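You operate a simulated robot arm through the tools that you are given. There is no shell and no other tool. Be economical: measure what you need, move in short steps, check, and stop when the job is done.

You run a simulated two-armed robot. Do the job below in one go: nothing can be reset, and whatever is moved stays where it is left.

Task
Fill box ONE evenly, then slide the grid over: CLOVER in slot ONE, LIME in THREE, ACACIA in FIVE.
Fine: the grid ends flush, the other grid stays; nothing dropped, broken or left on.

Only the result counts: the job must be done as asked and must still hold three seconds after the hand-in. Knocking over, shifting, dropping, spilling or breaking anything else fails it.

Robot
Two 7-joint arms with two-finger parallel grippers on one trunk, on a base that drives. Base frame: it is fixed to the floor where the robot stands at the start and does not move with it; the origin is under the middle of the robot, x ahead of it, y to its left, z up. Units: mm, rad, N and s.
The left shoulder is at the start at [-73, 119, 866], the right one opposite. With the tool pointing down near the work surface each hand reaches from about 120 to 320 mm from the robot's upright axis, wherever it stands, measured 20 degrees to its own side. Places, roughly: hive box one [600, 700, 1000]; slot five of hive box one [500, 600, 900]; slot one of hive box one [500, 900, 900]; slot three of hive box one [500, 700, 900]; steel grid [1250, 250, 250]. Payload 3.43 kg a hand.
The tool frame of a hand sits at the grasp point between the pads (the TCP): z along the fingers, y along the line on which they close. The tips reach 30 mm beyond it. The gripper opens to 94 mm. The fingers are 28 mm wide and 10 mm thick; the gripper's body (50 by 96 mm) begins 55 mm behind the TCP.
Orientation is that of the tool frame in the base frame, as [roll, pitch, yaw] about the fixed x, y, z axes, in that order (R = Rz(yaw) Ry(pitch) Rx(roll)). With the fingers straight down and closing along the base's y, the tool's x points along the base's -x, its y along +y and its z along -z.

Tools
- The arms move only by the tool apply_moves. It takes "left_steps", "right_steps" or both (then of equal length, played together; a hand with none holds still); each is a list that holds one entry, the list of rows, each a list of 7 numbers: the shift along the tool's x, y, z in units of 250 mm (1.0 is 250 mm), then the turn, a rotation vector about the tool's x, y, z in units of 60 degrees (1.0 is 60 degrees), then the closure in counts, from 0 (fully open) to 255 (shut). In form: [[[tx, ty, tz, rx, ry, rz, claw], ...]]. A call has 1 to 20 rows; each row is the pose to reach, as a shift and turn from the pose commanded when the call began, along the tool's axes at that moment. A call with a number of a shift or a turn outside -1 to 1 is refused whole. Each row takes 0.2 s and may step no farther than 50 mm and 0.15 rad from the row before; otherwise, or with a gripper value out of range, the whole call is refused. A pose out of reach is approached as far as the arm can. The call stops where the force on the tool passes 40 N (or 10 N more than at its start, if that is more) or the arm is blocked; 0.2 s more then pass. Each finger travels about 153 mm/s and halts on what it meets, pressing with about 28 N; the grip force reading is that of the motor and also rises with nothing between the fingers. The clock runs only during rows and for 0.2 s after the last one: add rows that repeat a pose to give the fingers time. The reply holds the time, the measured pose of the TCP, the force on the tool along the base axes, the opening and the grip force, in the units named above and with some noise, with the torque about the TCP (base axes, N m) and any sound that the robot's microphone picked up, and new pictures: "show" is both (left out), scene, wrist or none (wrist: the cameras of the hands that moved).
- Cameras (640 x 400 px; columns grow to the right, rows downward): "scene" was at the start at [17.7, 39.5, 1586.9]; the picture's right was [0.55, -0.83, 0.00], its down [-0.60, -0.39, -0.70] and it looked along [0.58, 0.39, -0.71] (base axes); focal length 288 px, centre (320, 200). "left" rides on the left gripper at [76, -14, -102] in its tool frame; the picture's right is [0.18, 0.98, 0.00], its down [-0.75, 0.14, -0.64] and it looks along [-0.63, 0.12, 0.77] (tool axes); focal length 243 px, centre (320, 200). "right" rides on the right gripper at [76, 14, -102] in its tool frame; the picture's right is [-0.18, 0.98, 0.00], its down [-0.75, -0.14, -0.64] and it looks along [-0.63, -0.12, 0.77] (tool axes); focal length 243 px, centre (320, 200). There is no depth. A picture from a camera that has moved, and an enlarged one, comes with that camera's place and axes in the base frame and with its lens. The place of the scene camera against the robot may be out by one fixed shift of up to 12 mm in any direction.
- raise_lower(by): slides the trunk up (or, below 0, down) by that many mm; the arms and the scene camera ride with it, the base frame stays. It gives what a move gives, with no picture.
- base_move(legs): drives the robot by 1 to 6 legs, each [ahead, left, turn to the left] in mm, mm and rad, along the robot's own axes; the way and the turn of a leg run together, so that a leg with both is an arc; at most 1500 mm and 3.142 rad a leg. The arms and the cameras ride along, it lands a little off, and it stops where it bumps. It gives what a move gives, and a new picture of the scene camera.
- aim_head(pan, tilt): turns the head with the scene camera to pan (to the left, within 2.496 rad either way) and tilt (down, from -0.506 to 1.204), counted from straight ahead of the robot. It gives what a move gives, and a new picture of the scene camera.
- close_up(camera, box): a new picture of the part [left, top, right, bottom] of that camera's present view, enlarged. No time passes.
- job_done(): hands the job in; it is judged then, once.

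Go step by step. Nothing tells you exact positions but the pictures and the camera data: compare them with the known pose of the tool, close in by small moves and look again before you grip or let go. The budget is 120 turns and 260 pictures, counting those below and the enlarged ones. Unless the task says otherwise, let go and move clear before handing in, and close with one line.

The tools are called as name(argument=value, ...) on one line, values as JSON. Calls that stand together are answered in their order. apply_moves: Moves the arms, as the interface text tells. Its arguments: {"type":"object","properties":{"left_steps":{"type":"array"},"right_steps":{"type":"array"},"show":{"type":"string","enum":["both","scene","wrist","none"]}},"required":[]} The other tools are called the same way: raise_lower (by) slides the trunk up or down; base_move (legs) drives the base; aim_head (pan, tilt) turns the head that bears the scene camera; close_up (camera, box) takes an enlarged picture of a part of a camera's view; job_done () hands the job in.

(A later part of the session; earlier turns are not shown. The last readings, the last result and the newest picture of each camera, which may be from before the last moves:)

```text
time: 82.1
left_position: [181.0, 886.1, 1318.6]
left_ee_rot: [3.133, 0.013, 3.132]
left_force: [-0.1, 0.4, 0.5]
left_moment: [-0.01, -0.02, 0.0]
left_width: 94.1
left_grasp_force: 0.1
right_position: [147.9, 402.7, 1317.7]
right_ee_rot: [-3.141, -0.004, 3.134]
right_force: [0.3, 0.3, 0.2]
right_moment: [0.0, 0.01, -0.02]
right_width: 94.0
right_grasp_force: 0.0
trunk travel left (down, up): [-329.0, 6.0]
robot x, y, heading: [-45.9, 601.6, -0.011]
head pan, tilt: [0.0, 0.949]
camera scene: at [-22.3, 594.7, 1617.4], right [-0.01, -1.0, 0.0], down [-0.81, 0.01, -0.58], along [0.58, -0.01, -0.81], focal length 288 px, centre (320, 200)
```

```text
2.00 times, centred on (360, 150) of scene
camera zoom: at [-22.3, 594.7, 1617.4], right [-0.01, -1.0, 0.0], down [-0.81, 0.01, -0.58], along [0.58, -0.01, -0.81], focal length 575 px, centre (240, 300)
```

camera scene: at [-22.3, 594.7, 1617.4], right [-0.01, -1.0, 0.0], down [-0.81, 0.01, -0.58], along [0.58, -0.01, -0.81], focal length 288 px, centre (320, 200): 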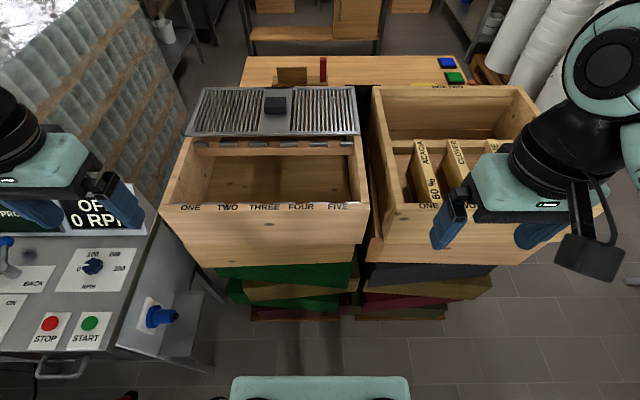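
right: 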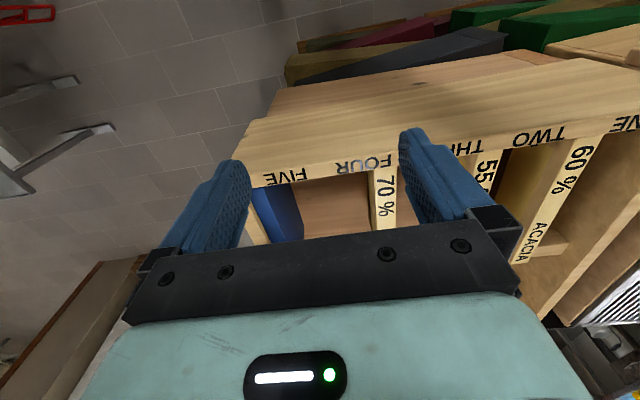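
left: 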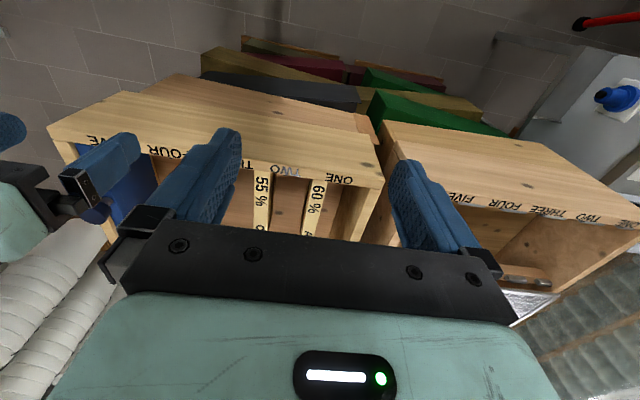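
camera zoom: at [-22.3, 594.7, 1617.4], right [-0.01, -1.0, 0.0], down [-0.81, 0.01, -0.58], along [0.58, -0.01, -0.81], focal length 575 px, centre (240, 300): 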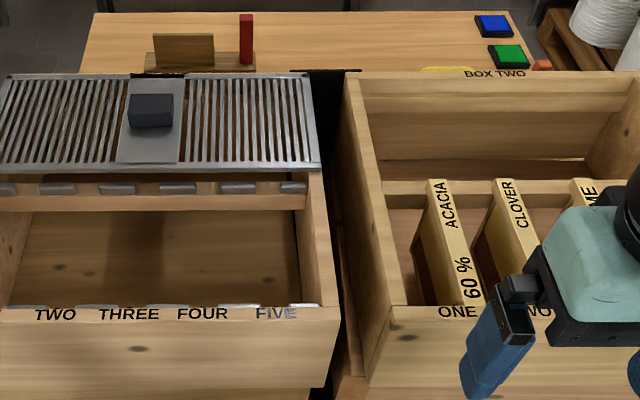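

Box ONE has five slots between metal spacers, at y of roughly 900, 814, 727, 640 and 553, and a handled slatted grid on its rear half. I'll now test how far the left arm reaches ahead at working height.

apply_moves(left_steps=[[[-0.095, -0.113, 0.092, 0, 0, 0, 0], [-0.19, -0.227, 0.184, 0, 0, 0, 0], [-0.286, -0.34, 0.276, 0, 0, 0, 0], [-0.381, -0.453, 0.368, 0, 0, 0, 0], [-0.477, -0.567, 0.46, 0, 0, 0, 0], [-0.572, -0.68, 0.552, 0, 0, 0, 0], [-0.65, -0.68, 0.552, 0, 0, 0, 0], [-0.73, -0.68, 0.552, 0, 0, 0, 0]]], show="both")

```text
time: 83.9
left_position: [363.8, 715.4, 1180.2]
left_ee_rot: [3.134, 0.011, 3.132]
left_force: [0.1, 0.3, -0.9]
left_moment: [-0.04, 0.01, -0.01]
left_width: 93.8
left_grasp_force: 0.0
right_position: [148.2, 402.8, 1318.2]
right_ee_rot: [3.141, -0.005, 3.134]
right_force: [-0.2, -1.3, 0.2]
right_moment: [-0.01, 0.0, -0.01]
right_width: 94.1
right_grasp_force: 0.1
trunk travel left (down, up): [-329.0, 6.0]
robot x, y, heading: [-44.3, 604.7, -0.01]
head pan, tilt: [0.0, 0.949]
camera scene: at [-21.3, 594.2, 1617.5], right [-0.01, -1.0, 0.0], down [-0.81, 0.01, -0.58], along [0.58, -0.01, -0.81], focal length 288 px, centre (320, 200)
camera left: at [286.7, 701.2, 1282.0], right [-0.18, 0.98, 0.01], down [0.75, 0.13, 0.65], along [0.64, 0.12, -0.76], focal length 243 px, centre (320, 200)
```

scene: 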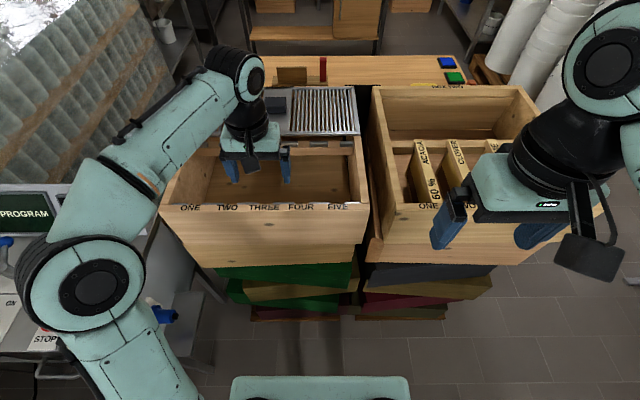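
left: 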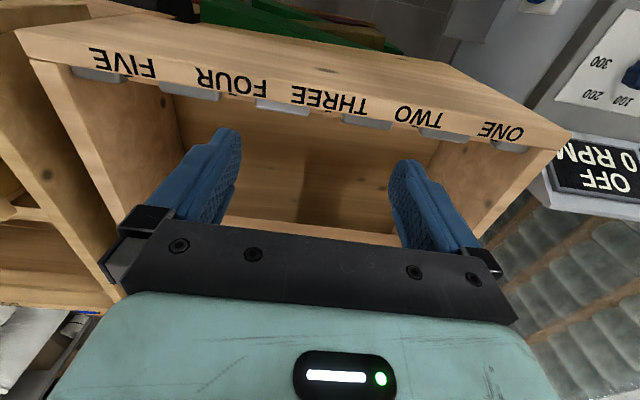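

The left arm reaches 400 mm ahead without trouble, so I can stand well clear of the stack. I'll raise the hand and drive to box TWO with the hand over the frames.

apply_moves(left_steps=[[[0, 0, -0.2, 0, 0, 0, 0], [0, 0, -0.4, 0, 0, 0, 0]]], show="none")

base_move(legs=[[0, -470, 0.01], [135, 0, 0]])

close_up(camera="left", box=[0, 0, 640, 400])

close_up(camera="scene", box=[200, 60, 520, 260])

```text
time: 84.5
left_position: [363.6, 714.2, 1270.5]
left_ee_rot: [3.133, -0.001, 3.134]
left_force: [0.3, -0.2, 0.0]
left_moment: [0.03, -0.02, 0.03]
left_width: 94.4
left_grasp_force: 0.1
left hand out of reach, approached as far as the arm can: row 2
right_position: [148.1, 401.0, 1318.2]
right_ee_rot: [3.141, -0.003, 3.136]
right_force: [0.4, 0.0, 0.3]
right_moment: [0.0, 0.03, 0.02]
right_width: 94.2
right_grasp_force: 0.0
trunk travel left (down, up): [-329.0, 6.0]
robot x, y, heading: [-42.7, 599.2, -0.011]
head pan, tilt: [0.0, 0.949]
```

```text
time: 90.1
left_position: [475.4, 250.9, 1269.2]
left_ee_rot: [3.133, -0.006, -3.135]
left_force: [0.7, 0.4, -0.2]
left_moment: [0.01, 0.04, 0.03]
left_width: 94.1
left_grasp_force: 0.1
right_position: [263.9, -63.4, 1318.5]
right_ee_rot: [-3.141, -0.006, -3.137]
right_force: [0.0, -0.2, 0.7]
right_moment: [0.0, 0.04, -0.02]
right_width: 94.0
right_grasp_force: 0.1
trunk travel left (down, up): [-329.0, 6.0]
robot x, y, heading: [65.1, 133.3, 0.006]
head pan, tilt: [0.0, 0.949]
stopped in leg 2: the robot was blocked; the commanded pose is now the measured one
camera scene: at [91.4, 126.4, 1617.8], right [0.0, -1.0, 0.0], down [-0.81, 0.0, -0.58], along [0.58, 0.0, -0.81], focal length 288 px, centre (320, 200)
```

scene: 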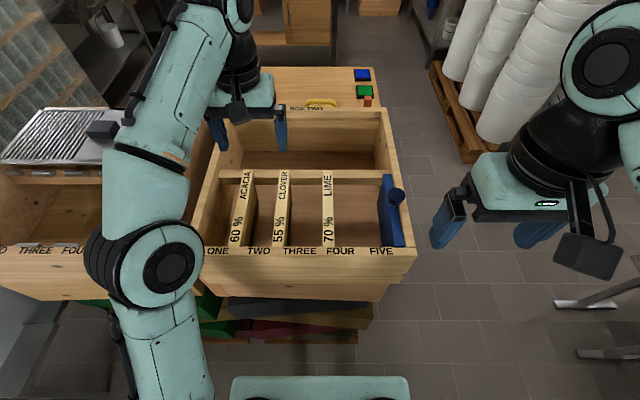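

```text
1.00 times, centred on (320, 200) of left (not enlarged: the box is as wide or as high as the picture)
camera zoom: at [400.4, 235.7, 1372.0], right [-0.19, 0.98, 0.01], down [0.76, 0.14, 0.64], along [0.63, 0.13, -0.77], focal length 243 px, centre (320, 200)
```

zoom: 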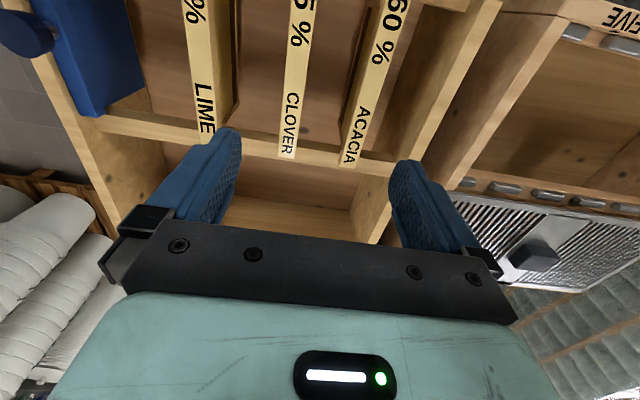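

```text
2.00 times, centred on (360, 160) of scene
camera zoom: at [91.4, 126.4, 1617.8], right [0.0, -1.0, 0.0], down [-0.81, 0.0, -0.58], along [0.58, 0.0, -0.81], focal length 575 px, centre (240, 280)
```

zoom: 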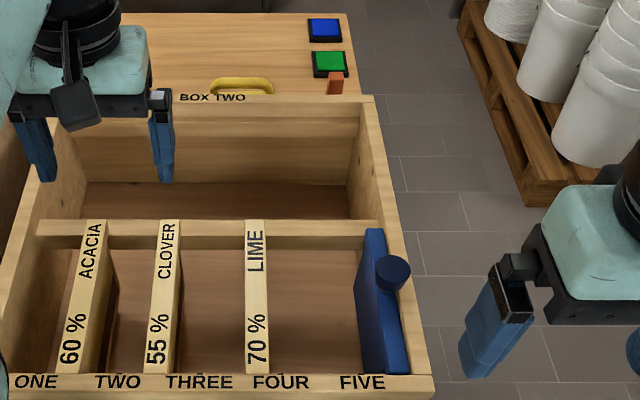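

The base stopped against something low at x 65, so I'll back off 15 mm. The frames sit at about x 480, with ACACIA near y 322, CLOVER near 225 and LIME near 113. I'll lower over CLOVER for a closer look.

base_move(legs=[[-15, 0, 0]])

apply_moves(left_steps=[[[-0.027, -0.035, 0.173, 0, 0, 0, 0], [-0.053, -0.07, 0.347, 0, 0, 0, 0], [-0.08, -0.104, 0.52, 0, 0, 0, 0]]], show="wrist")

aim_head(pan=0.15, tilt=0.95)

```text
time: 90.9
left_position: [459.9, 250.7, 1268.7]
left_ee_rot: [3.134, -0.005, -3.137]
left_force: [-0.3, -0.5, -0.1]
left_moment: [0.0, 0.0, -0.01]
left_width: 94.3
left_grasp_force: 0.0
right_position: [247.0, -64.2, 1316.0]
right_ee_rot: [3.141, -0.007, -3.137]
right_force: [0.3, -0.6, -0.3]
right_moment: [-0.03, 0.03, 0.01]
right_width: 94.0
right_grasp_force: 0.1
trunk travel left (down, up): [-329.0, 6.0]
robot x, y, heading: [50.3, 128.9, -0.006]
head pan, tilt: [0.0, 0.949]
camera scene: at [74.5, 126.3, 1617.7], right [0.0, -1.0, 0.0], down [-0.81, 0.0, -0.58], along [0.58, 0.0, -0.81], focal length 288 px, centre (320, 200)
```

scene: 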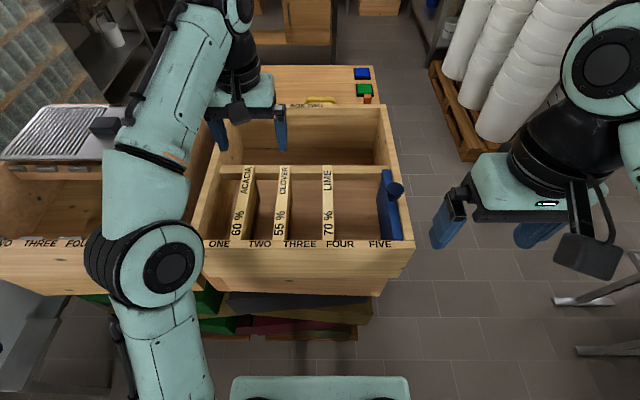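

```text
time: 91.7
left_position: [478.8, 227.3, 1138.2]
left_ee_rot: [3.131, -0.003, -3.138]
left_force: [0.4, -0.1, 0.4]
left_moment: [0.04, -0.04, 0.02]
left_width: 93.9
left_grasp_force: 0.0
right_position: [244.3, -63.0, 1318.1]
right_ee_rot: [3.141, -0.005, -3.136]
right_force: [0.0, -0.2, 0.3]
right_moment: [0.0, 0.01, -0.01]
right_width: 93.7
right_grasp_force: 0.0
trunk travel left (down, up): [-329.0, 6.0]
robot x, y, heading: [52.3, 130.0, -0.0]
head pan, tilt: [0.0, 0.949]
camera left: at [402.0, 210.4, 1240.9], right [-0.19, 0.98, 0.01], down [0.75, 0.14, 0.64], along [0.63, 0.13, -0.77], focal length 243 px, centre (320, 200)
```

left: 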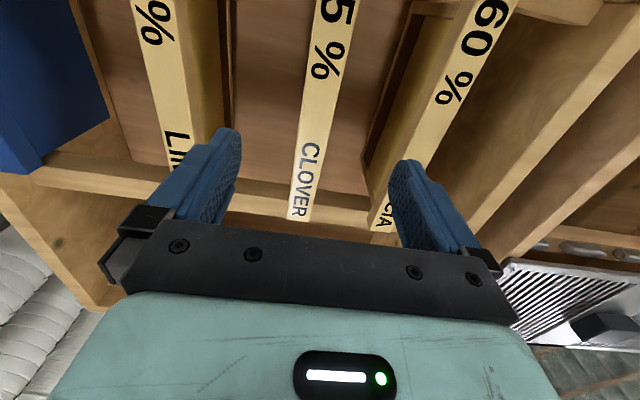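

```text
time: 92.4
left_position: [477.4, 225.5, 1139.0]
left_ee_rot: [3.132, -0.002, -3.135]
left_force: [0.3, 0.4, 0.2]
left_moment: [-0.01, 0.02, 0.0]
left_width: 94.2
left_grasp_force: 0.0
right_position: [244.2, -62.7, 1318.7]
right_ee_rot: [-3.141, -0.005, -3.137]
right_force: [0.0, 0.3, 0.5]
right_moment: [0.02, -0.03, 0.03]
right_width: 93.7
right_grasp_force: 0.1
trunk travel left (down, up): [-329.0, 6.0]
robot x, y, heading: [50.8, 133.4, 0.006]
head pan, tilt: [0.15, 0.949]
camera scene: at [71.4, 137.1, 1617.5], right [0.15, -0.99, 0.0], down [-0.8, -0.12, -0.58], along [0.58, 0.09, -0.81], focal length 288 px, centre (320, 200)
```

scene: 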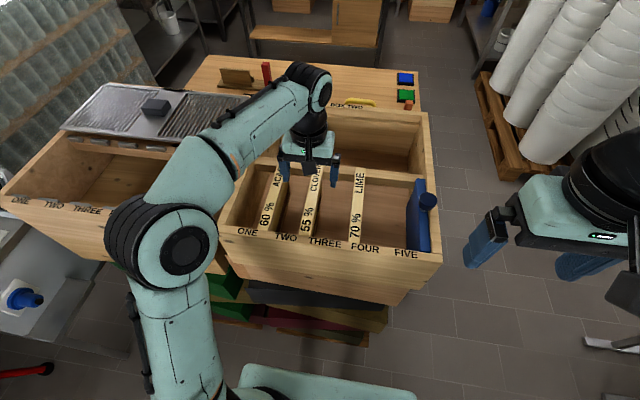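

CLOVER's top bar runs along x at y ≈ 223, directly under the hand. I'll lower the open fingers around it.

apply_moves(left_steps=[[[-0.008, -0.01, 0.15, 0, 0, 0, 0], [-0.016, -0.01, 0.3, 0, 0, 0, 0], [-0.016, -0.01, 0.372, 0, 0, 0, 0]]], show="both")

```text
time: 93.2
left_position: [481.6, 224.1, 1046.3]
left_ee_rot: [3.133, -0.002, -3.137]
left_force: [0.2, -0.9, 0.4]
left_moment: [-0.04, -0.04, 0.01]
left_width: 94.2
left_grasp_force: 0.0
right_position: [245.1, -62.7, 1316.7]
right_ee_rot: [3.139, -0.005, -3.136]
right_force: [-0.7, 0.5, -1.1]
right_moment: [0.03, 0.02, -0.05]
right_width: 93.9
right_grasp_force: 0.0
trunk travel left (down, up): [-329.0, 6.0]
robot x, y, heading: [51.5, 128.7, 0.005]
head pan, tilt: [0.15, 0.949]
camera scene: at [71.5, 137.1, 1617.5], right [0.15, -0.99, 0.0], down [-0.8, -0.12, -0.58], along [0.58, 0.09, -0.81], focal length 288 px, centre (320, 200)
camera left: at [405.6, 209.0, 1148.8], right [-0.19, 0.98, 0.01], down [0.75, 0.14, 0.64], along [0.63, 0.13, -0.77], focal length 243 px, centre (320, 200)
```

scene: 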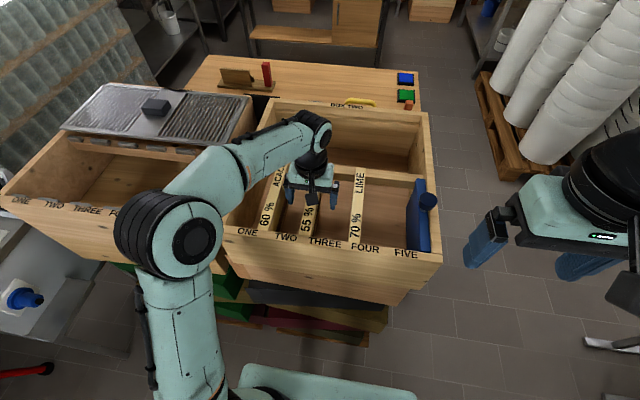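
left: 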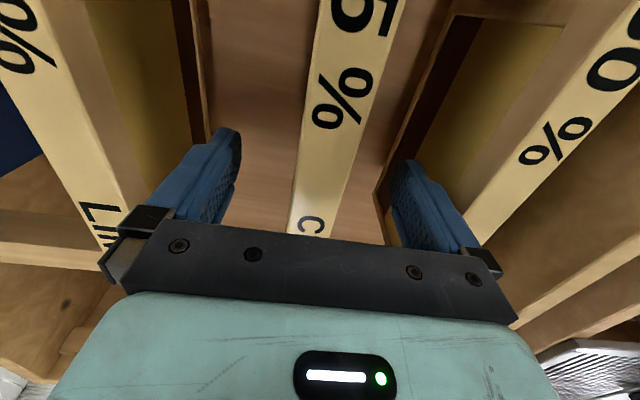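

The fingers straddle the bar evenly. I'll go 8 mm deeper and close.

apply_moves(left_steps=[[[0, 0, 0.032, 0, 0, 0, 0], [0, 0, 0.032, 0, 0, 0, 130], [0, 0, 0.032, 0, 0, 0, 255], [0, 0, 0.032, 0, 0, 0, 255], [0, 0, 0.032, 0, 0, 0, 255], [0, 0, 0.032, 0, 0, 0, 255]]], show="wrist")

```text
time: 94.6
left_position: [481.4, 223.5, 1037.6]
left_ee_rot: [3.133, -0.003, -3.137]
left_force: [-0.3, -1.3, 0.5]
left_moment: [-0.06, -0.29, -0.11]
left_width: 30.3
left_grasp_force: 27.9
right_position: [244.6, -64.1, 1317.1]
right_ee_rot: [3.139, -0.006, -3.139]
right_force: [-0.6, 0.6, 0.4]
right_moment: [0.0, -0.02, 0.01]
right_width: 93.8
right_grasp_force: 0.0
trunk travel left (down, up): [-329.0, 6.0]
robot x, y, heading: [48.2, 129.2, 0.001]
head pan, tilt: [0.15, 0.949]
camera left: at [405.5, 209.1, 1140.9], right [-0.19, 0.98, 0.01], down [0.75, 0.14, 0.64], along [0.63, 0.13, -0.77], focal length 243 px, centre (320, 200)
```

left: 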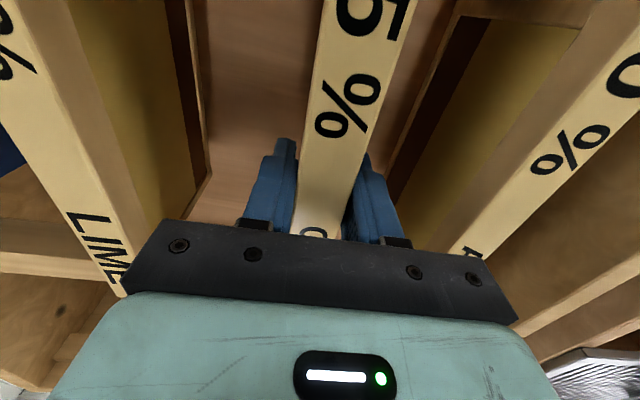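

It's gripped at 30 mm wide. I'll lift slowly and watch the load and torque.

apply_moves(left_steps=[[[0, 0, -0.04, 0, 0, 0, 255], [0, 0, -0.08, 0, 0, 0, 255], [0, 0, -0.14, 0, 0, 0, 255], [0, 0, -0.2, 0, 0, 0, 255]]], show="scene")

```text
time: 95.6
left_position: [481.0, 223.6, 1088.3]
left_ee_rot: [3.131, -0.003, -3.138]
left_force: [-0.2, 0.6, -5.6]
left_moment: [-0.04, 0.0, 0.01]
left_width: 30.2
left_grasp_force: 28.4
right_position: [245.2, -62.8, 1317.8]
right_ee_rot: [-3.141, -0.004, -3.137]
right_force: [0.2, 0.6, 0.6]
right_moment: [0.02, -0.02, 0.0]
right_width: 94.2
right_grasp_force: 0.1
trunk travel left (down, up): [-329.0, 6.0]
robot x, y, heading: [54.2, 136.1, 0.002]
head pan, tilt: [0.15, 0.949]
camera scene: at [71.7, 137.1, 1617.5], right [0.15, -0.99, 0.0], down [-0.8, -0.12, -0.58], along [0.58, 0.09, -0.81], focal length 288 px, centre (320, 200)
```

scene: 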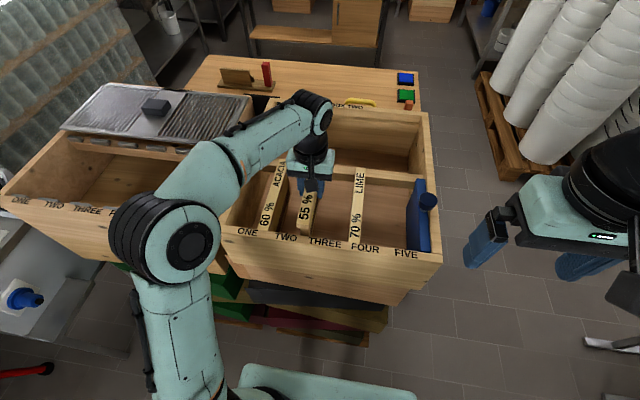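

The frame weighs about 0.57 kg and is balanced. I'll lift it clear of the box.

apply_moves(left_steps=[[[0, 0, -0.14, 0, 0, 0, 255], [0, 0, -0.28, 0, 0, 0, 255], [0, 0, -0.42, 0, 0, 0, 255], [0, 0, -0.56, 0, 0, 0, 255], [0, 0, -0.68, 0, 0, 0, 255]]], show="both")

```text
time: 96.8
left_position: [481.9, 223.4, 1248.4]
left_ee_rot: [3.132, -0.018, -3.133]
left_force: [0.5, -0.1, -5.0]
left_moment: [-0.02, -0.04, -0.02]
left_width: 30.2
left_grasp_force: 28.0
left hand out of reach, approached as far as the arm can: row 5
right_position: [245.7, -63.6, 1316.9]
right_ee_rot: [3.14, -0.007, -3.135]
right_force: [0.0, -0.3, 0.0]
right_moment: [0.03, 0.0, 0.0]
right_width: 93.9
right_grasp_force: 0.0
trunk travel left (down, up): [-329.0, 6.0]
robot x, y, heading: [50.5, 133.9, 0.003]
head pan, tilt: [0.15, 0.949]
camera scene: at [72.2, 136.4, 1617.5], right [0.15, -0.99, 0.0], down [-0.8, -0.12, -0.58], along [0.57, 0.09, -0.81], focal length 288 px, centre (320, 200)
camera left: at [408.2, 207.8, 1352.1], right [-0.19, 0.98, 0.01], down [0.77, 0.14, 0.63], along [0.61, 0.13, -0.78], focal length 243 px, centre (320, 200)
```

scene: 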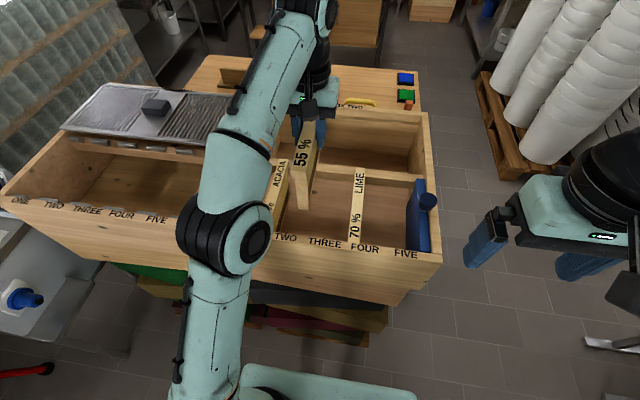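
left: 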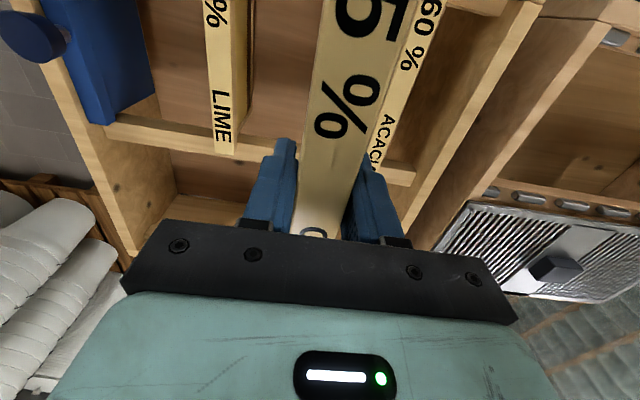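

The frame is only about 120 mm tall and clears the rim. I'll back off a little and carry it over to box ONE.

base_move(legs=[[-60, 0, 0], [0, 585, 0]])

close_up(camera="left", box=[0, 0, 640, 400])

```text
time: 102.9
left_position: [422.2, 807.8, 1247.8]
left_ee_rot: [3.135, -0.018, -3.134]
left_force: [-0.1, -0.3, -5.5]
left_moment: [0.0, -0.01, -0.01]
left_width: 30.4
left_grasp_force: 28.0
right_position: [183.6, 519.6, 1316.5]
right_ee_rot: [-3.14, -0.005, -3.138]
right_force: [0.0, 0.3, -0.4]
right_moment: [-0.06, 0.03, 0.03]
right_width: 94.0
right_grasp_force: 0.2
trunk travel left (down, up): [-329.0, 6.0]
robot x, y, heading: [-9.2, 718.6, -0.0]
head pan, tilt: [0.15, 0.949]
camera scene: at [10.9, 721.7, 1617.5], right [0.15, -0.99, 0.0], down [-0.8, -0.12, -0.58], along [0.58, 0.09, -0.81], focal length 288 px, centre (320, 200)
```

scene: 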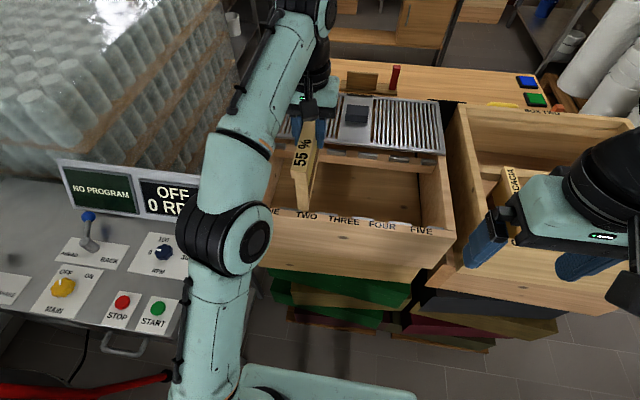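

```text
1.00 times, centred on (320, 200) of left (not enlarged: the box is as wide or as high as the picture)
camera zoom: at [347.2, 792.7, 1351.9], right [-0.19, 0.98, 0.01], down [0.76, 0.14, 0.63], along [0.62, 0.13, -0.78], focal length 243 px, centre (320, 200)
```

zoom: 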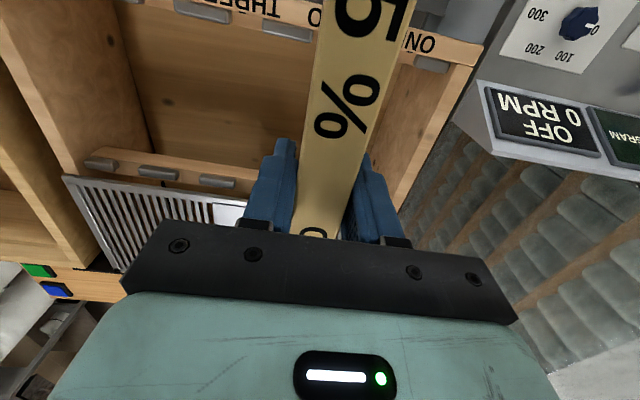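

I need the exact gap width and positions between the spacers, so I'll zoom in.

close_up(camera="left", box=[60, 130, 260, 255])

close_up(camera="scene", box=[240, 80, 480, 230])

close_up(camera="left", box=[120, 0, 480, 90])

```text
3.20 times, centred on (160, 192) of left
camera zoom: at [347.2, 792.7, 1351.9], right [-0.19, 0.98, 0.01], down [0.76, 0.14, 0.63], along [0.62, 0.13, -0.78], focal length 776 px, centre (832, 224)
```

zoom: 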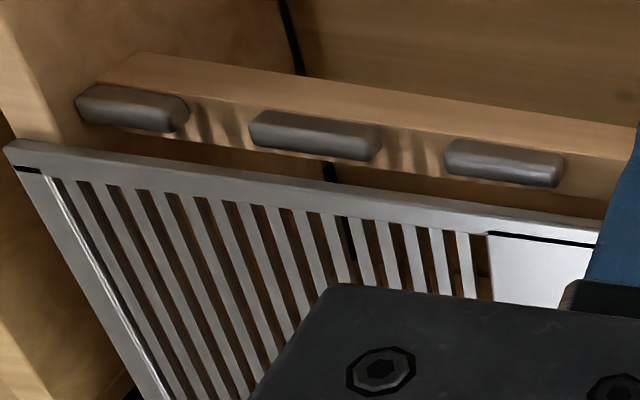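

```text
2.67 times, centred on (360, 155) of scene
camera zoom: at [10.9, 721.7, 1617.5], right [0.15, -0.99, 0.0], down [-0.8, -0.12, -0.58], along [0.58, 0.09, -0.81], focal length 767 px, centre (213, 320)
```

zoom: 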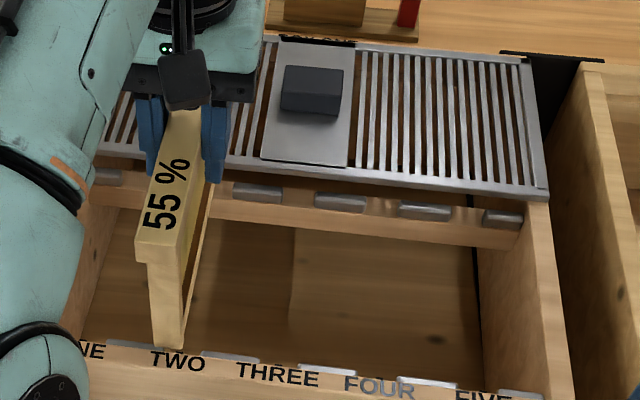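

```text
1.78 times, centred on (300, 45) of left
camera zoom: at [347.2, 792.7, 1351.9], right [-0.19, 0.98, 0.01], down [0.76, 0.14, 0.63], along [0.62, 0.13, -0.78], focal length 431 px, centre (356, 476)
```

zoom: 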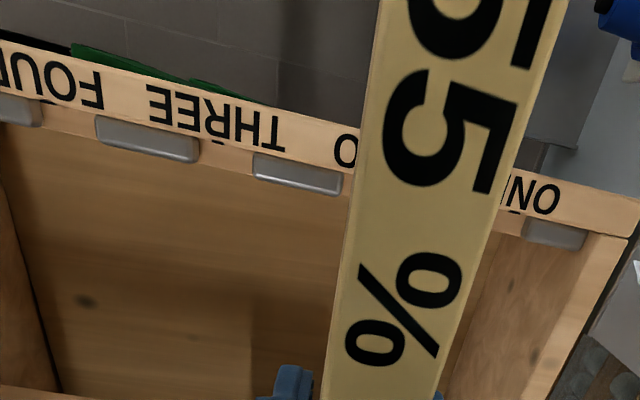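

The spacer gaps are about 32 mm against a 30 mm bar, so it's a close fit with rounded blocks. From the scene camera, slot ONE is at y ≈ 890. I'll edge forward and move the frame above slot ONE.

base_move(legs=[[32, 0, 0]])

apply_moves(left_steps=[[[0, 0.11, 0.05, 0, 0, 0, 255], [-0.02, 0.22, 0.1, 0, 0, 0, 255], [-0.05, 0.328, 0.15, 0, 0, 0, 255], [-0.1, 0.328, 0.2, 0, 0, 0, 255]]], show="both")

```text
time: 103.8
left_position: [449.1, 808.7, 1247.7]
left_ee_rot: [3.135, -0.016, -3.135]
left_force: [-0.9, -0.1, -4.8]
left_moment: [-0.02, -0.07, -0.01]
left_width: 30.2
left_grasp_force: 28.3
right_position: [212.6, 520.3, 1317.7]
right_ee_rot: [3.141, -0.004, -3.137]
right_force: [-0.4, 1.2, -0.2]
right_moment: [0.04, -0.04, 0.01]
right_width: 94.0
right_grasp_force: 0.0
trunk travel left (down, up): [-329.0, 6.0]
robot x, y, heading: [21.2, 715.1, 0.001]
head pan, tilt: [0.15, 0.949]
camera scene: at [38.3, 721.7, 1617.0], right [0.15, -0.99, 0.0], down [-0.8, -0.12, -0.58], along [0.58, 0.09, -0.81], focal length 288 px, centre (320, 200)
```

scene: 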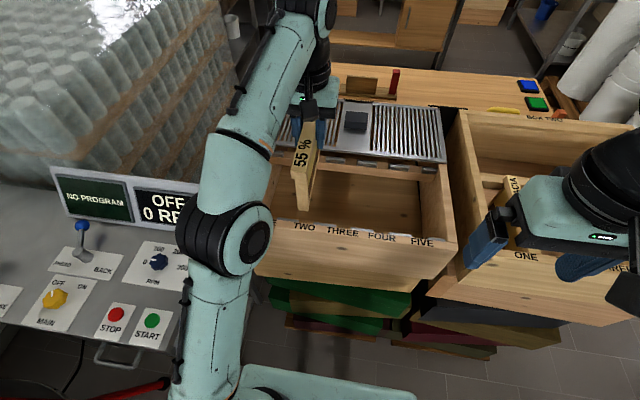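

```text
time: 104.8
left_position: [476.5, 890.4, 1199.9]
left_ee_rot: [3.135, -0.018, -3.134]
left_force: [0.1, 0.0, -4.9]
left_moment: [0.0, 0.0, -0.03]
left_width: 30.1
left_grasp_force: 27.4
right_position: [215.1, 520.6, 1317.8]
right_ee_rot: [3.139, -0.006, -3.137]
right_force: [-0.5, 0.1, -0.4]
right_moment: [0.02, 0.0, 0.0]
right_width: 94.1
right_grasp_force: 0.2
trunk travel left (down, up): [-329.0, 6.0]
robot x, y, heading: [17.9, 716.3, 0.002]
head pan, tilt: [0.15, 0.949]
camera scene: at [42.3, 721.2, 1617.4], right [0.15, -0.99, 0.0], down [-0.8, -0.12, -0.58], along [0.58, 0.09, -0.81], focal length 288 px, centre (320, 200)
camera left: at [402.2, 874.7, 1302.5], right [-0.19, 0.98, 0.01], down [0.76, 0.14, 0.63], along [0.62, 0.13, -0.78], focal length 243 px, centre (320, 200)
```

scene: 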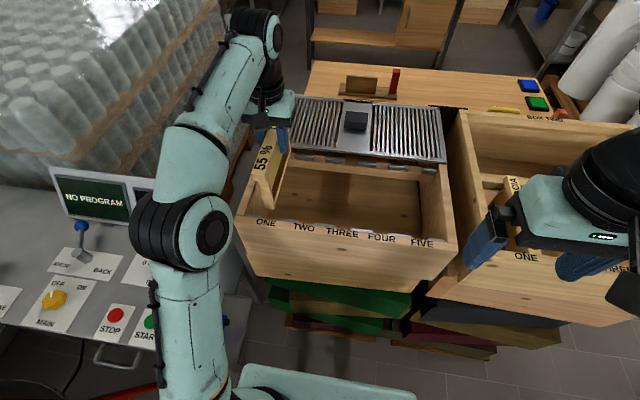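
left: 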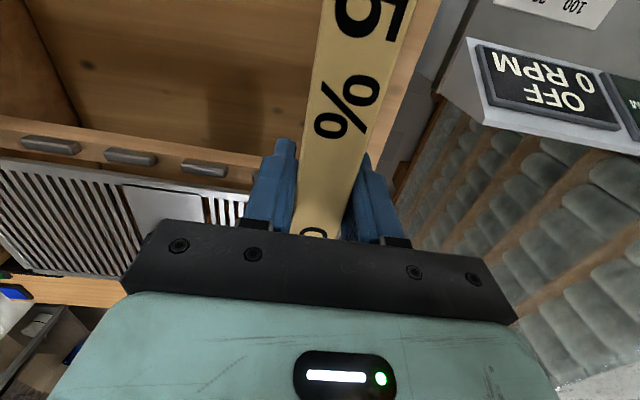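

The reach is fine. I'll zoom in on the frame and slot ONE's spacers to check alignment.

close_up(camera="scene", box=[220, 100, 460, 250])

close_up(camera="left", box=[0, 100, 280, 275])

```text
2.67 times, centred on (340, 175) of scene
camera zoom: at [42.3, 721.2, 1617.4], right [0.15, -0.99, 0.0], down [-0.8, -0.12, -0.58], along [0.58, 0.09, -0.81], focal length 767 px, centre (267, 267)
```

zoom: 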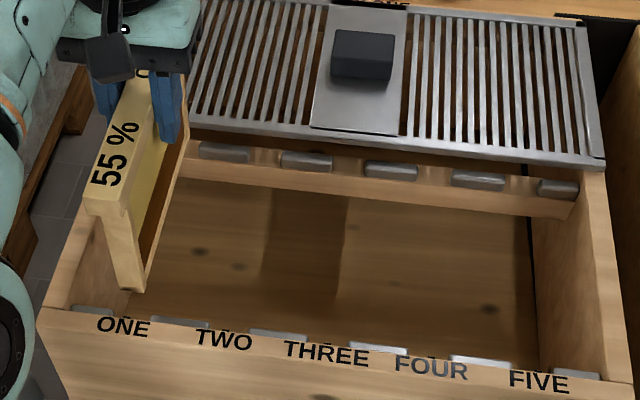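

```text
2.29 times, centred on (140, 188) of left
camera zoom: at [402.2, 874.7, 1302.5], right [-0.19, 0.98, 0.01], down [0.76, 0.14, 0.63], along [0.62, 0.13, -0.78], focal length 555 px, centre (731, 229)
```

zoom: 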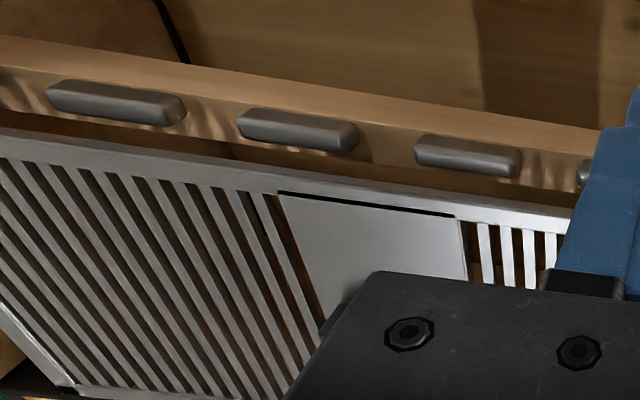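

Slot ONE's gap is at y ≈ 891 both front and rear, so the frame is almost lined up. I'll straighten the small tilt and yaw and lower to just above the spacers.

apply_moves(left_steps=[[[-0.013, 0.002, 0.1, 0, -0.009, 0.004, 255], [-0.026, 0.004, 0.22, 0, -0.0172, 0.0076, 255], [-0.026, 0.004, 0.34, 0, -0.0172, 0.0076, 255], [-0.026, 0.004, 0.43, 0, -0.0172, 0.0076, 255], [-0.026, 0.004, 0.48, 0, -0.0172, 0.0076, 255]]], show="both")

close_up(camera="scene", box=[220, 130, 380, 230])

```text
time: 106.0
left_position: [481.2, 893.2, 1079.2]
left_ee_rot: [3.134, -0.001, 3.139]
left_force: [-0.3, -0.8, -5.6]
left_moment: [-0.04, 0.0, 0.01]
left_width: 30.3
left_grasp_force: 27.8
right_position: [216.1, 520.5, 1318.3]
right_ee_rot: [3.14, -0.005, -3.139]
right_force: [-0.3, -0.3, 0.5]
right_moment: [0.01, 0.02, 0.0]
right_width: 94.2
right_grasp_force: 0.0
trunk travel left (down, up): [-329.0, 6.0]
robot x, y, heading: [23.0, 715.1, 0.002]
head pan, tilt: [0.15, 0.949]
camera scene: at [42.1, 721.8, 1617.5], right [0.15, -0.99, 0.0], down [-0.8, -0.12, -0.58], along [0.58, 0.09, -0.81], focal length 288 px, centre (320, 200)
camera left: at [404.2, 877.4, 1181.2], right [-0.18, 0.98, 0.01], down [0.75, 0.14, 0.64], along [0.63, 0.12, -0.77], focal length 243 px, centre (320, 200)
```

scene: 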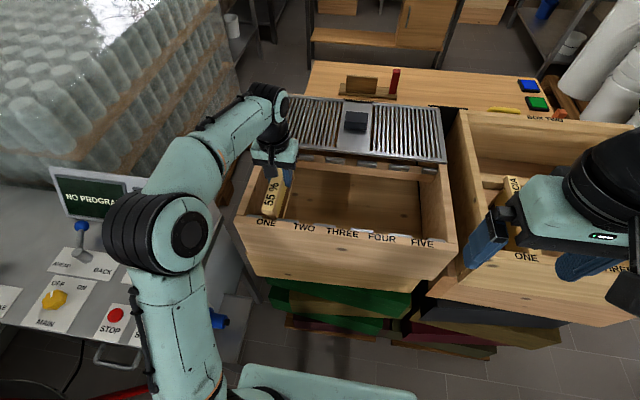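
left: 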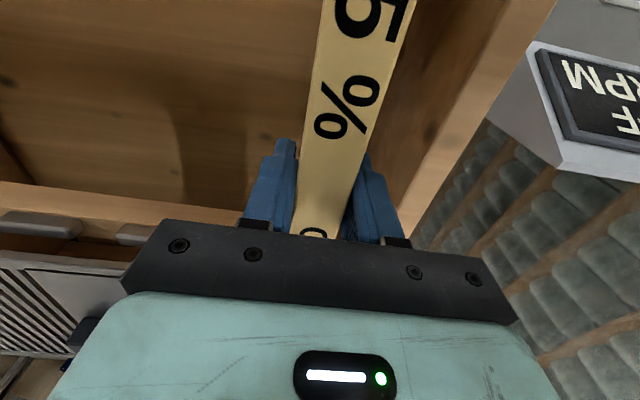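

```text
4.00 times, centred on (300, 180) of scene
camera zoom: at [42.1, 721.8, 1617.5], right [0.15, -0.99, 0.0], down [-0.8, -0.12, -0.58], along [0.58, 0.09, -0.81], focal length 1150 px, centre (400, 280)
```

zoom: 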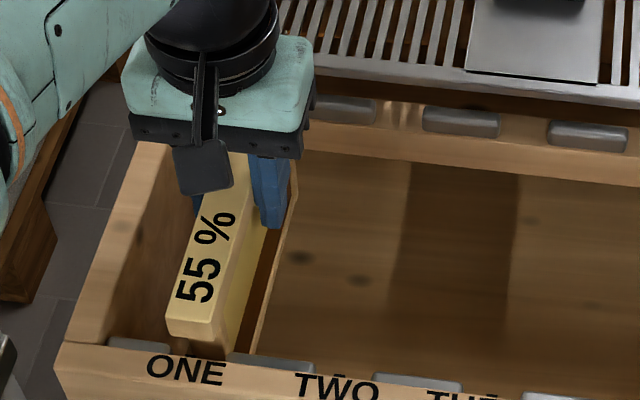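

Sideways alignment looks centred. The bar's front end may overlap the rim by a few mm, so I'll shift 6 mm away from me, lower 18 mm and check.

apply_moves(left_steps=[[[-0.024, 0, 0, 0, 0, 0, 255], [-0.024, 0, 0.04, 0, 0, 0, 255], [-0.024, 0, 0.072, 0, 0, 0, 255], [-0.024, 0, 0.072, 0, 0, 0, 255]]], show="none")

close_up(camera="scene", box=[230, 140, 340, 240])

close_up(camera="left", box=[200, 0, 520, 200])

```text
time: 107.0
left_position: [484.6, 892.3, 1059.5]
left_ee_rot: [3.135, 0.0, 3.14]
left_force: [-3.4, 0.4, -3.7]
left_moment: [0.03, 0.11, 0.09]
left_width: 30.4
left_grasp_force: 27.8
right_position: [214.5, 520.4, 1318.0]
right_ee_rot: [3.141, -0.005, -3.138]
right_force: [-0.6, -0.2, -0.3]
right_moment: [0.04, -0.03, -0.02]
right_width: 94.0
right_grasp_force: 0.0
trunk travel left (down, up): [-329.0, 6.0]
robot x, y, heading: [18.4, 717.3, 0.001]
head pan, tilt: [0.15, 0.949]
```

```text
4.00 times, centred on (285, 190) of scene
camera zoom: at [41.4, 721.8, 1617.5], right [0.15, -0.99, 0.0], down [-0.8, -0.12, -0.58], along [0.58, 0.09, -0.81], focal length 1150 px, centre (460, 240)
```

zoom: 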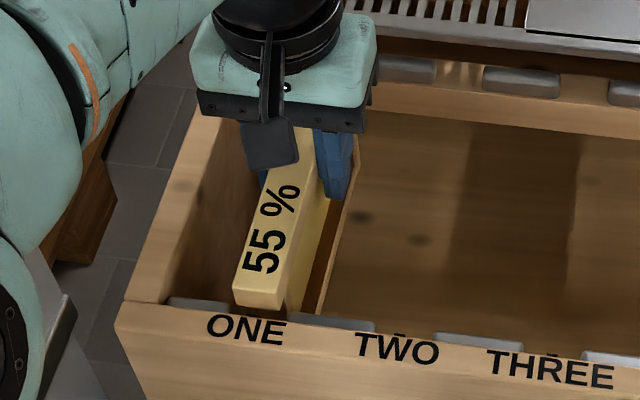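

```text
2.00 times, centred on (360, 100) of left
camera zoom: at [409.1, 878.1, 1162.8], right [-0.18, 0.98, 0.01], down [0.75, 0.14, 0.64], along [0.63, 0.12, -0.77], focal length 485 px, centre (240, 400)
```

zoom: 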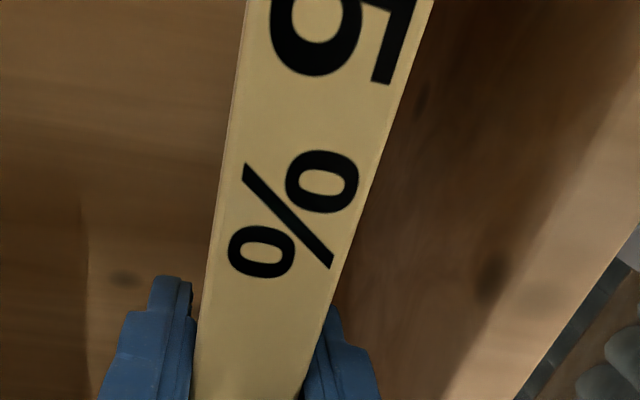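

A light −x contact (3.4 N) shows the frame's end touching the rear rail. I'll ease back 3.5 mm, which centres it between the rails.

apply_moves(left_steps=[[[0.015, 0, 0, 0, 0, 0, 255], [0.015, 0, 0, 0, 0, 0, 255]]], show="none")

close_up(camera="scene", box=[240, 160, 320, 230])

```text
time: 107.6
left_position: [481.5, 892.1, 1060.6]
left_ee_rot: [3.134, -0.001, 3.139]
left_force: [-0.4, -0.4, -5.2]
left_moment: [0.0, 0.01, 0.02]
left_width: 30.5
left_grasp_force: 28.1
right_position: [215.0, 519.9, 1318.1]
right_ee_rot: [-3.14, -0.004, -3.138]
right_force: [-0.3, 0.5, -0.6]
right_moment: [-0.01, 0.01, -0.04]
right_width: 93.7
right_grasp_force: 0.1
trunk travel left (down, up): [-329.0, 6.0]
robot x, y, heading: [20.7, 714.9, 0.003]
head pan, tilt: [0.15, 0.949]
```

```text
5.71 times, centred on (280, 195) of scene
camera zoom: at [42.0, 721.8, 1617.4], right [0.15, -0.99, 0.0], down [-0.8, -0.12, -0.58], along [0.58, 0.09, -0.81], focal length 1643 px, centre (549, 229)
```

zoom: 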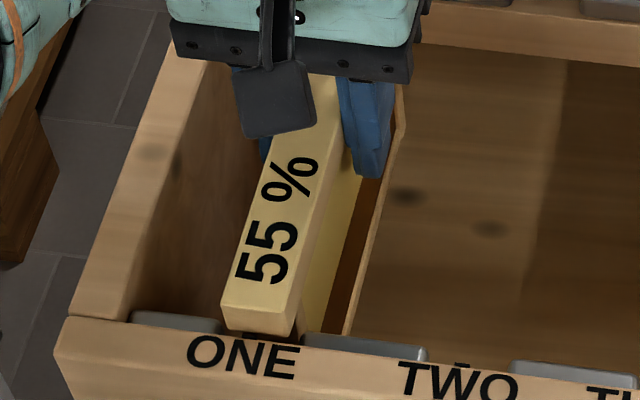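

There's no contact now, and the bar is centred to within about 1 mm. I'll nudge it +1 mm in y and lower until it seats.

apply_moves(left_steps=[[[0, 0.004, 0.02, 0, 0, 0, 255], [0, 0.004, 0.04, 0, 0, 0, 255], [0, 0.004, 0.06, 0, 0, 0, 255], [0, 0.004, 0.075, 0, 0, 0, 255], [0, 0.004, 0.085, 0, 0, 0, 255]]], show="scene")

close_up(camera="scene", box=[240, 160, 320, 230])

```text
time: 108.8
left_position: [482.2, 894.1, 1039.0]
left_ee_rot: [3.135, 0.0, 3.141]
left_force: [-0.2, 0.5, -5.5]
left_moment: [0.0, 0.0, -0.02]
left_width: 30.4
left_grasp_force: 27.7
right_position: [214.9, 521.3, 1317.9]
right_ee_rot: [3.141, -0.004, -3.137]
right_force: [0.5, 0.2, 0.1]
right_moment: [-0.04, 0.04, 0.02]
right_width: 94.1
right_grasp_force: 0.1
trunk travel left (down, up): [-329.0, 6.0]
robot x, y, heading: [20.6, 713.1, 0.002]
head pan, tilt: [0.15, 0.949]
camera scene: at [42.1, 721.8, 1617.5], right [0.15, -0.99, 0.0], down [-0.8, -0.12, -0.58], along [0.58, 0.09, -0.81], focal length 288 px, centre (320, 200)
```

scene: 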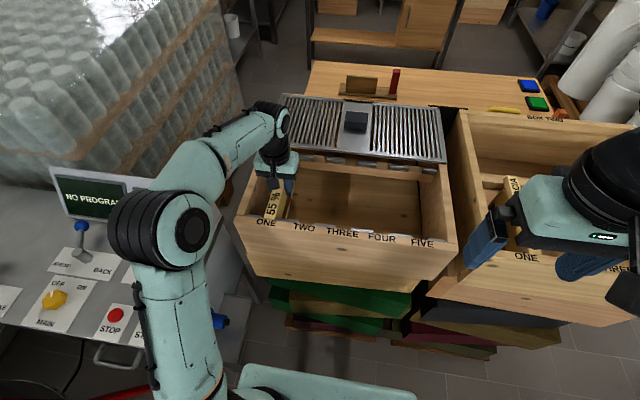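

```text
5.71 times, centred on (280, 195) of scene
camera zoom: at [42.1, 721.8, 1617.5], right [0.15, -0.99, 0.0], down [-0.8, -0.12, -0.58], along [0.58, 0.09, -0.81], focal length 1643 px, centre (549, 229)
```

zoom: 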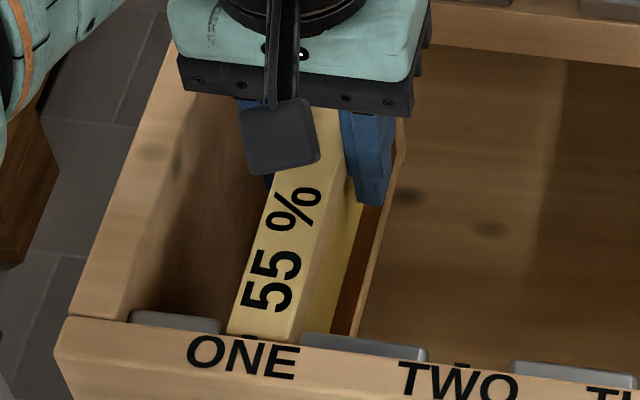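

It sits neatly between the spacers but still hangs free. I'll keep lowering in small steps until the load comes off.

apply_moves(left_steps=[[[0, 0, 0.008, 0, 0, 0, 255], [0, 0, 0.016, 0, 0, 0, 255], [0, 0, 0.02, 0, 0, 0, 255]]], show="none")

```text
time: 109.6
left_position: [482.6, 893.5, 1038.6]
left_ee_rot: [3.136, 0.01, 3.141]
left_force: [1.3, 5.3, 27.8]
left_moment: [-0.2, 0.32, -0.08]
left_width: 30.4
left_grasp_force: 27.3
right_position: [213.8, 519.7, 1319.3]
right_ee_rot: [-3.14, -0.002, -3.139]
right_force: [0.5, 0.2, -0.3]
right_moment: [0.0, -0.02, 0.0]
right_width: 93.9
right_grasp_force: 0.0
trunk travel left (down, up): [-329.0, 6.0]
robot x, y, heading: [16.8, 711.9, 0.005]
head pan, tilt: [0.15, 0.949]
```

It made contact at z 1038.6, matching its resting height in box TWO, so it's seated. I'll relieve the push, then open slightly and look.

apply_moves(left_steps=[[[0, 0, -0.016, 0, 0, 0, 255], [0, 0, -0.016, 0, 0, 0, 225], [0, 0, -0.016, 0, 0, 0, 150], [0, 0, -0.016, 0, 0, 0, 130], [0, 0, -0.016, 0, 0, 0, 130]]], show="none")

close_up(camera="scene", box=[240, 140, 340, 230])

```text
time: 110.8
left_position: [480.9, 893.4, 1038.9]
left_ee_rot: [3.133, 0.0, 3.138]
left_force: [0.8, -0.1, -0.2]
left_moment: [-0.03, 0.0, 0.02]
left_width: 46.2
left_grasp_force: 0.0
right_position: [213.7, 520.5, 1318.0]
right_ee_rot: [3.14, -0.006, -3.138]
right_force: [0.4, -0.8, -0.6]
right_moment: [0.02, 0.01, 0.0]
right_width: 94.2
right_grasp_force: 0.1
trunk travel left (down, up): [-329.0, 6.0]
robot x, y, heading: [19.7, 715.7, 0.002]
head pan, tilt: [0.15, 0.949]
```

```text
4.44 times, centred on (290, 185) of scene
camera zoom: at [41.6, 721.6, 1617.4], right [0.15, -0.99, 0.0], down [-0.8, -0.12, -0.58], along [0.58, 0.09, -0.81], focal length 1278 px, centre (453, 267)
```

zoom: 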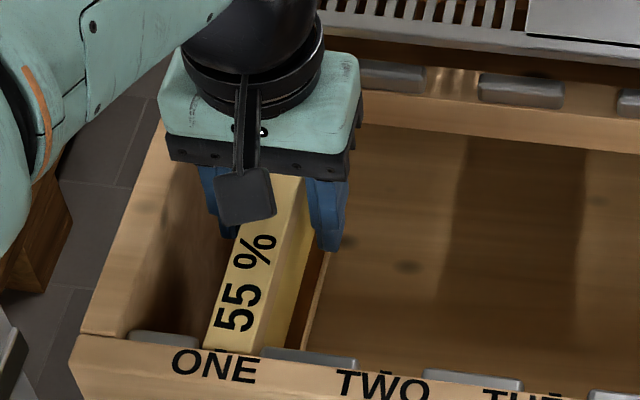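

CLOVER is in slot ONE. I'll raise the hand straight up and check.

apply_moves(left_steps=[[[0, 0, -0.06, 0, 0, 0, 130], [0, 0, -0.2, 0, 0, 0, 130], [0, 0, -0.38, 0, 0, 0, 80], [0, 0, -0.54, 0, 0, 0, 0], [0, 0, -0.68, 0, 0, 0, 0]]], show="both")

```text
time: 112.0
left_position: [480.7, 890.2, 1208.4]
left_ee_rot: [3.135, -0.002, -3.141]
left_force: [0.2, -0.2, 0.7]
left_moment: [-0.01, -0.01, 0.01]
left_width: 93.9
left_grasp_force: 0.0
right_position: [215.6, 519.7, 1317.4]
right_ee_rot: [3.139, -0.005, -3.138]
right_force: [-0.1, -0.9, 0.2]
right_moment: [-0.01, -0.04, 0.02]
right_width: 94.2
right_grasp_force: 0.1
trunk travel left (down, up): [-329.0, 6.0]
robot x, y, heading: [21.4, 714.3, 0.002]
head pan, tilt: [0.15, 0.949]
camera scene: at [41.9, 721.3, 1617.5], right [0.15, -0.99, 0.0], down [-0.8, -0.12, -0.58], along [0.58, 0.09, -0.81], focal length 288 px, centre (320, 200)
camera left: at [404.9, 877.1, 1310.7], right [-0.18, 0.98, 0.01], down [0.75, 0.14, 0.64], along [0.63, 0.12, -0.77], focal length 243 px, centre (320, 200)
```

scene: 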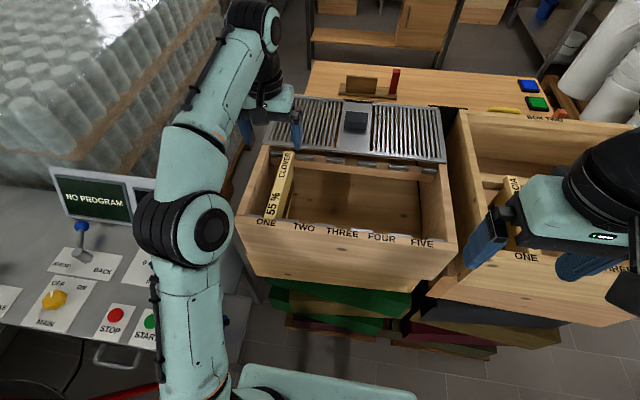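
left: 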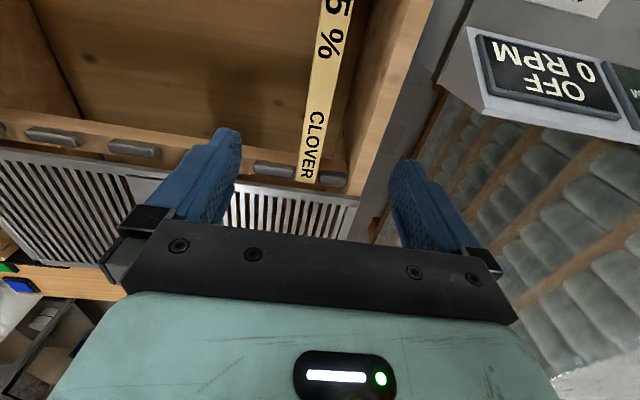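

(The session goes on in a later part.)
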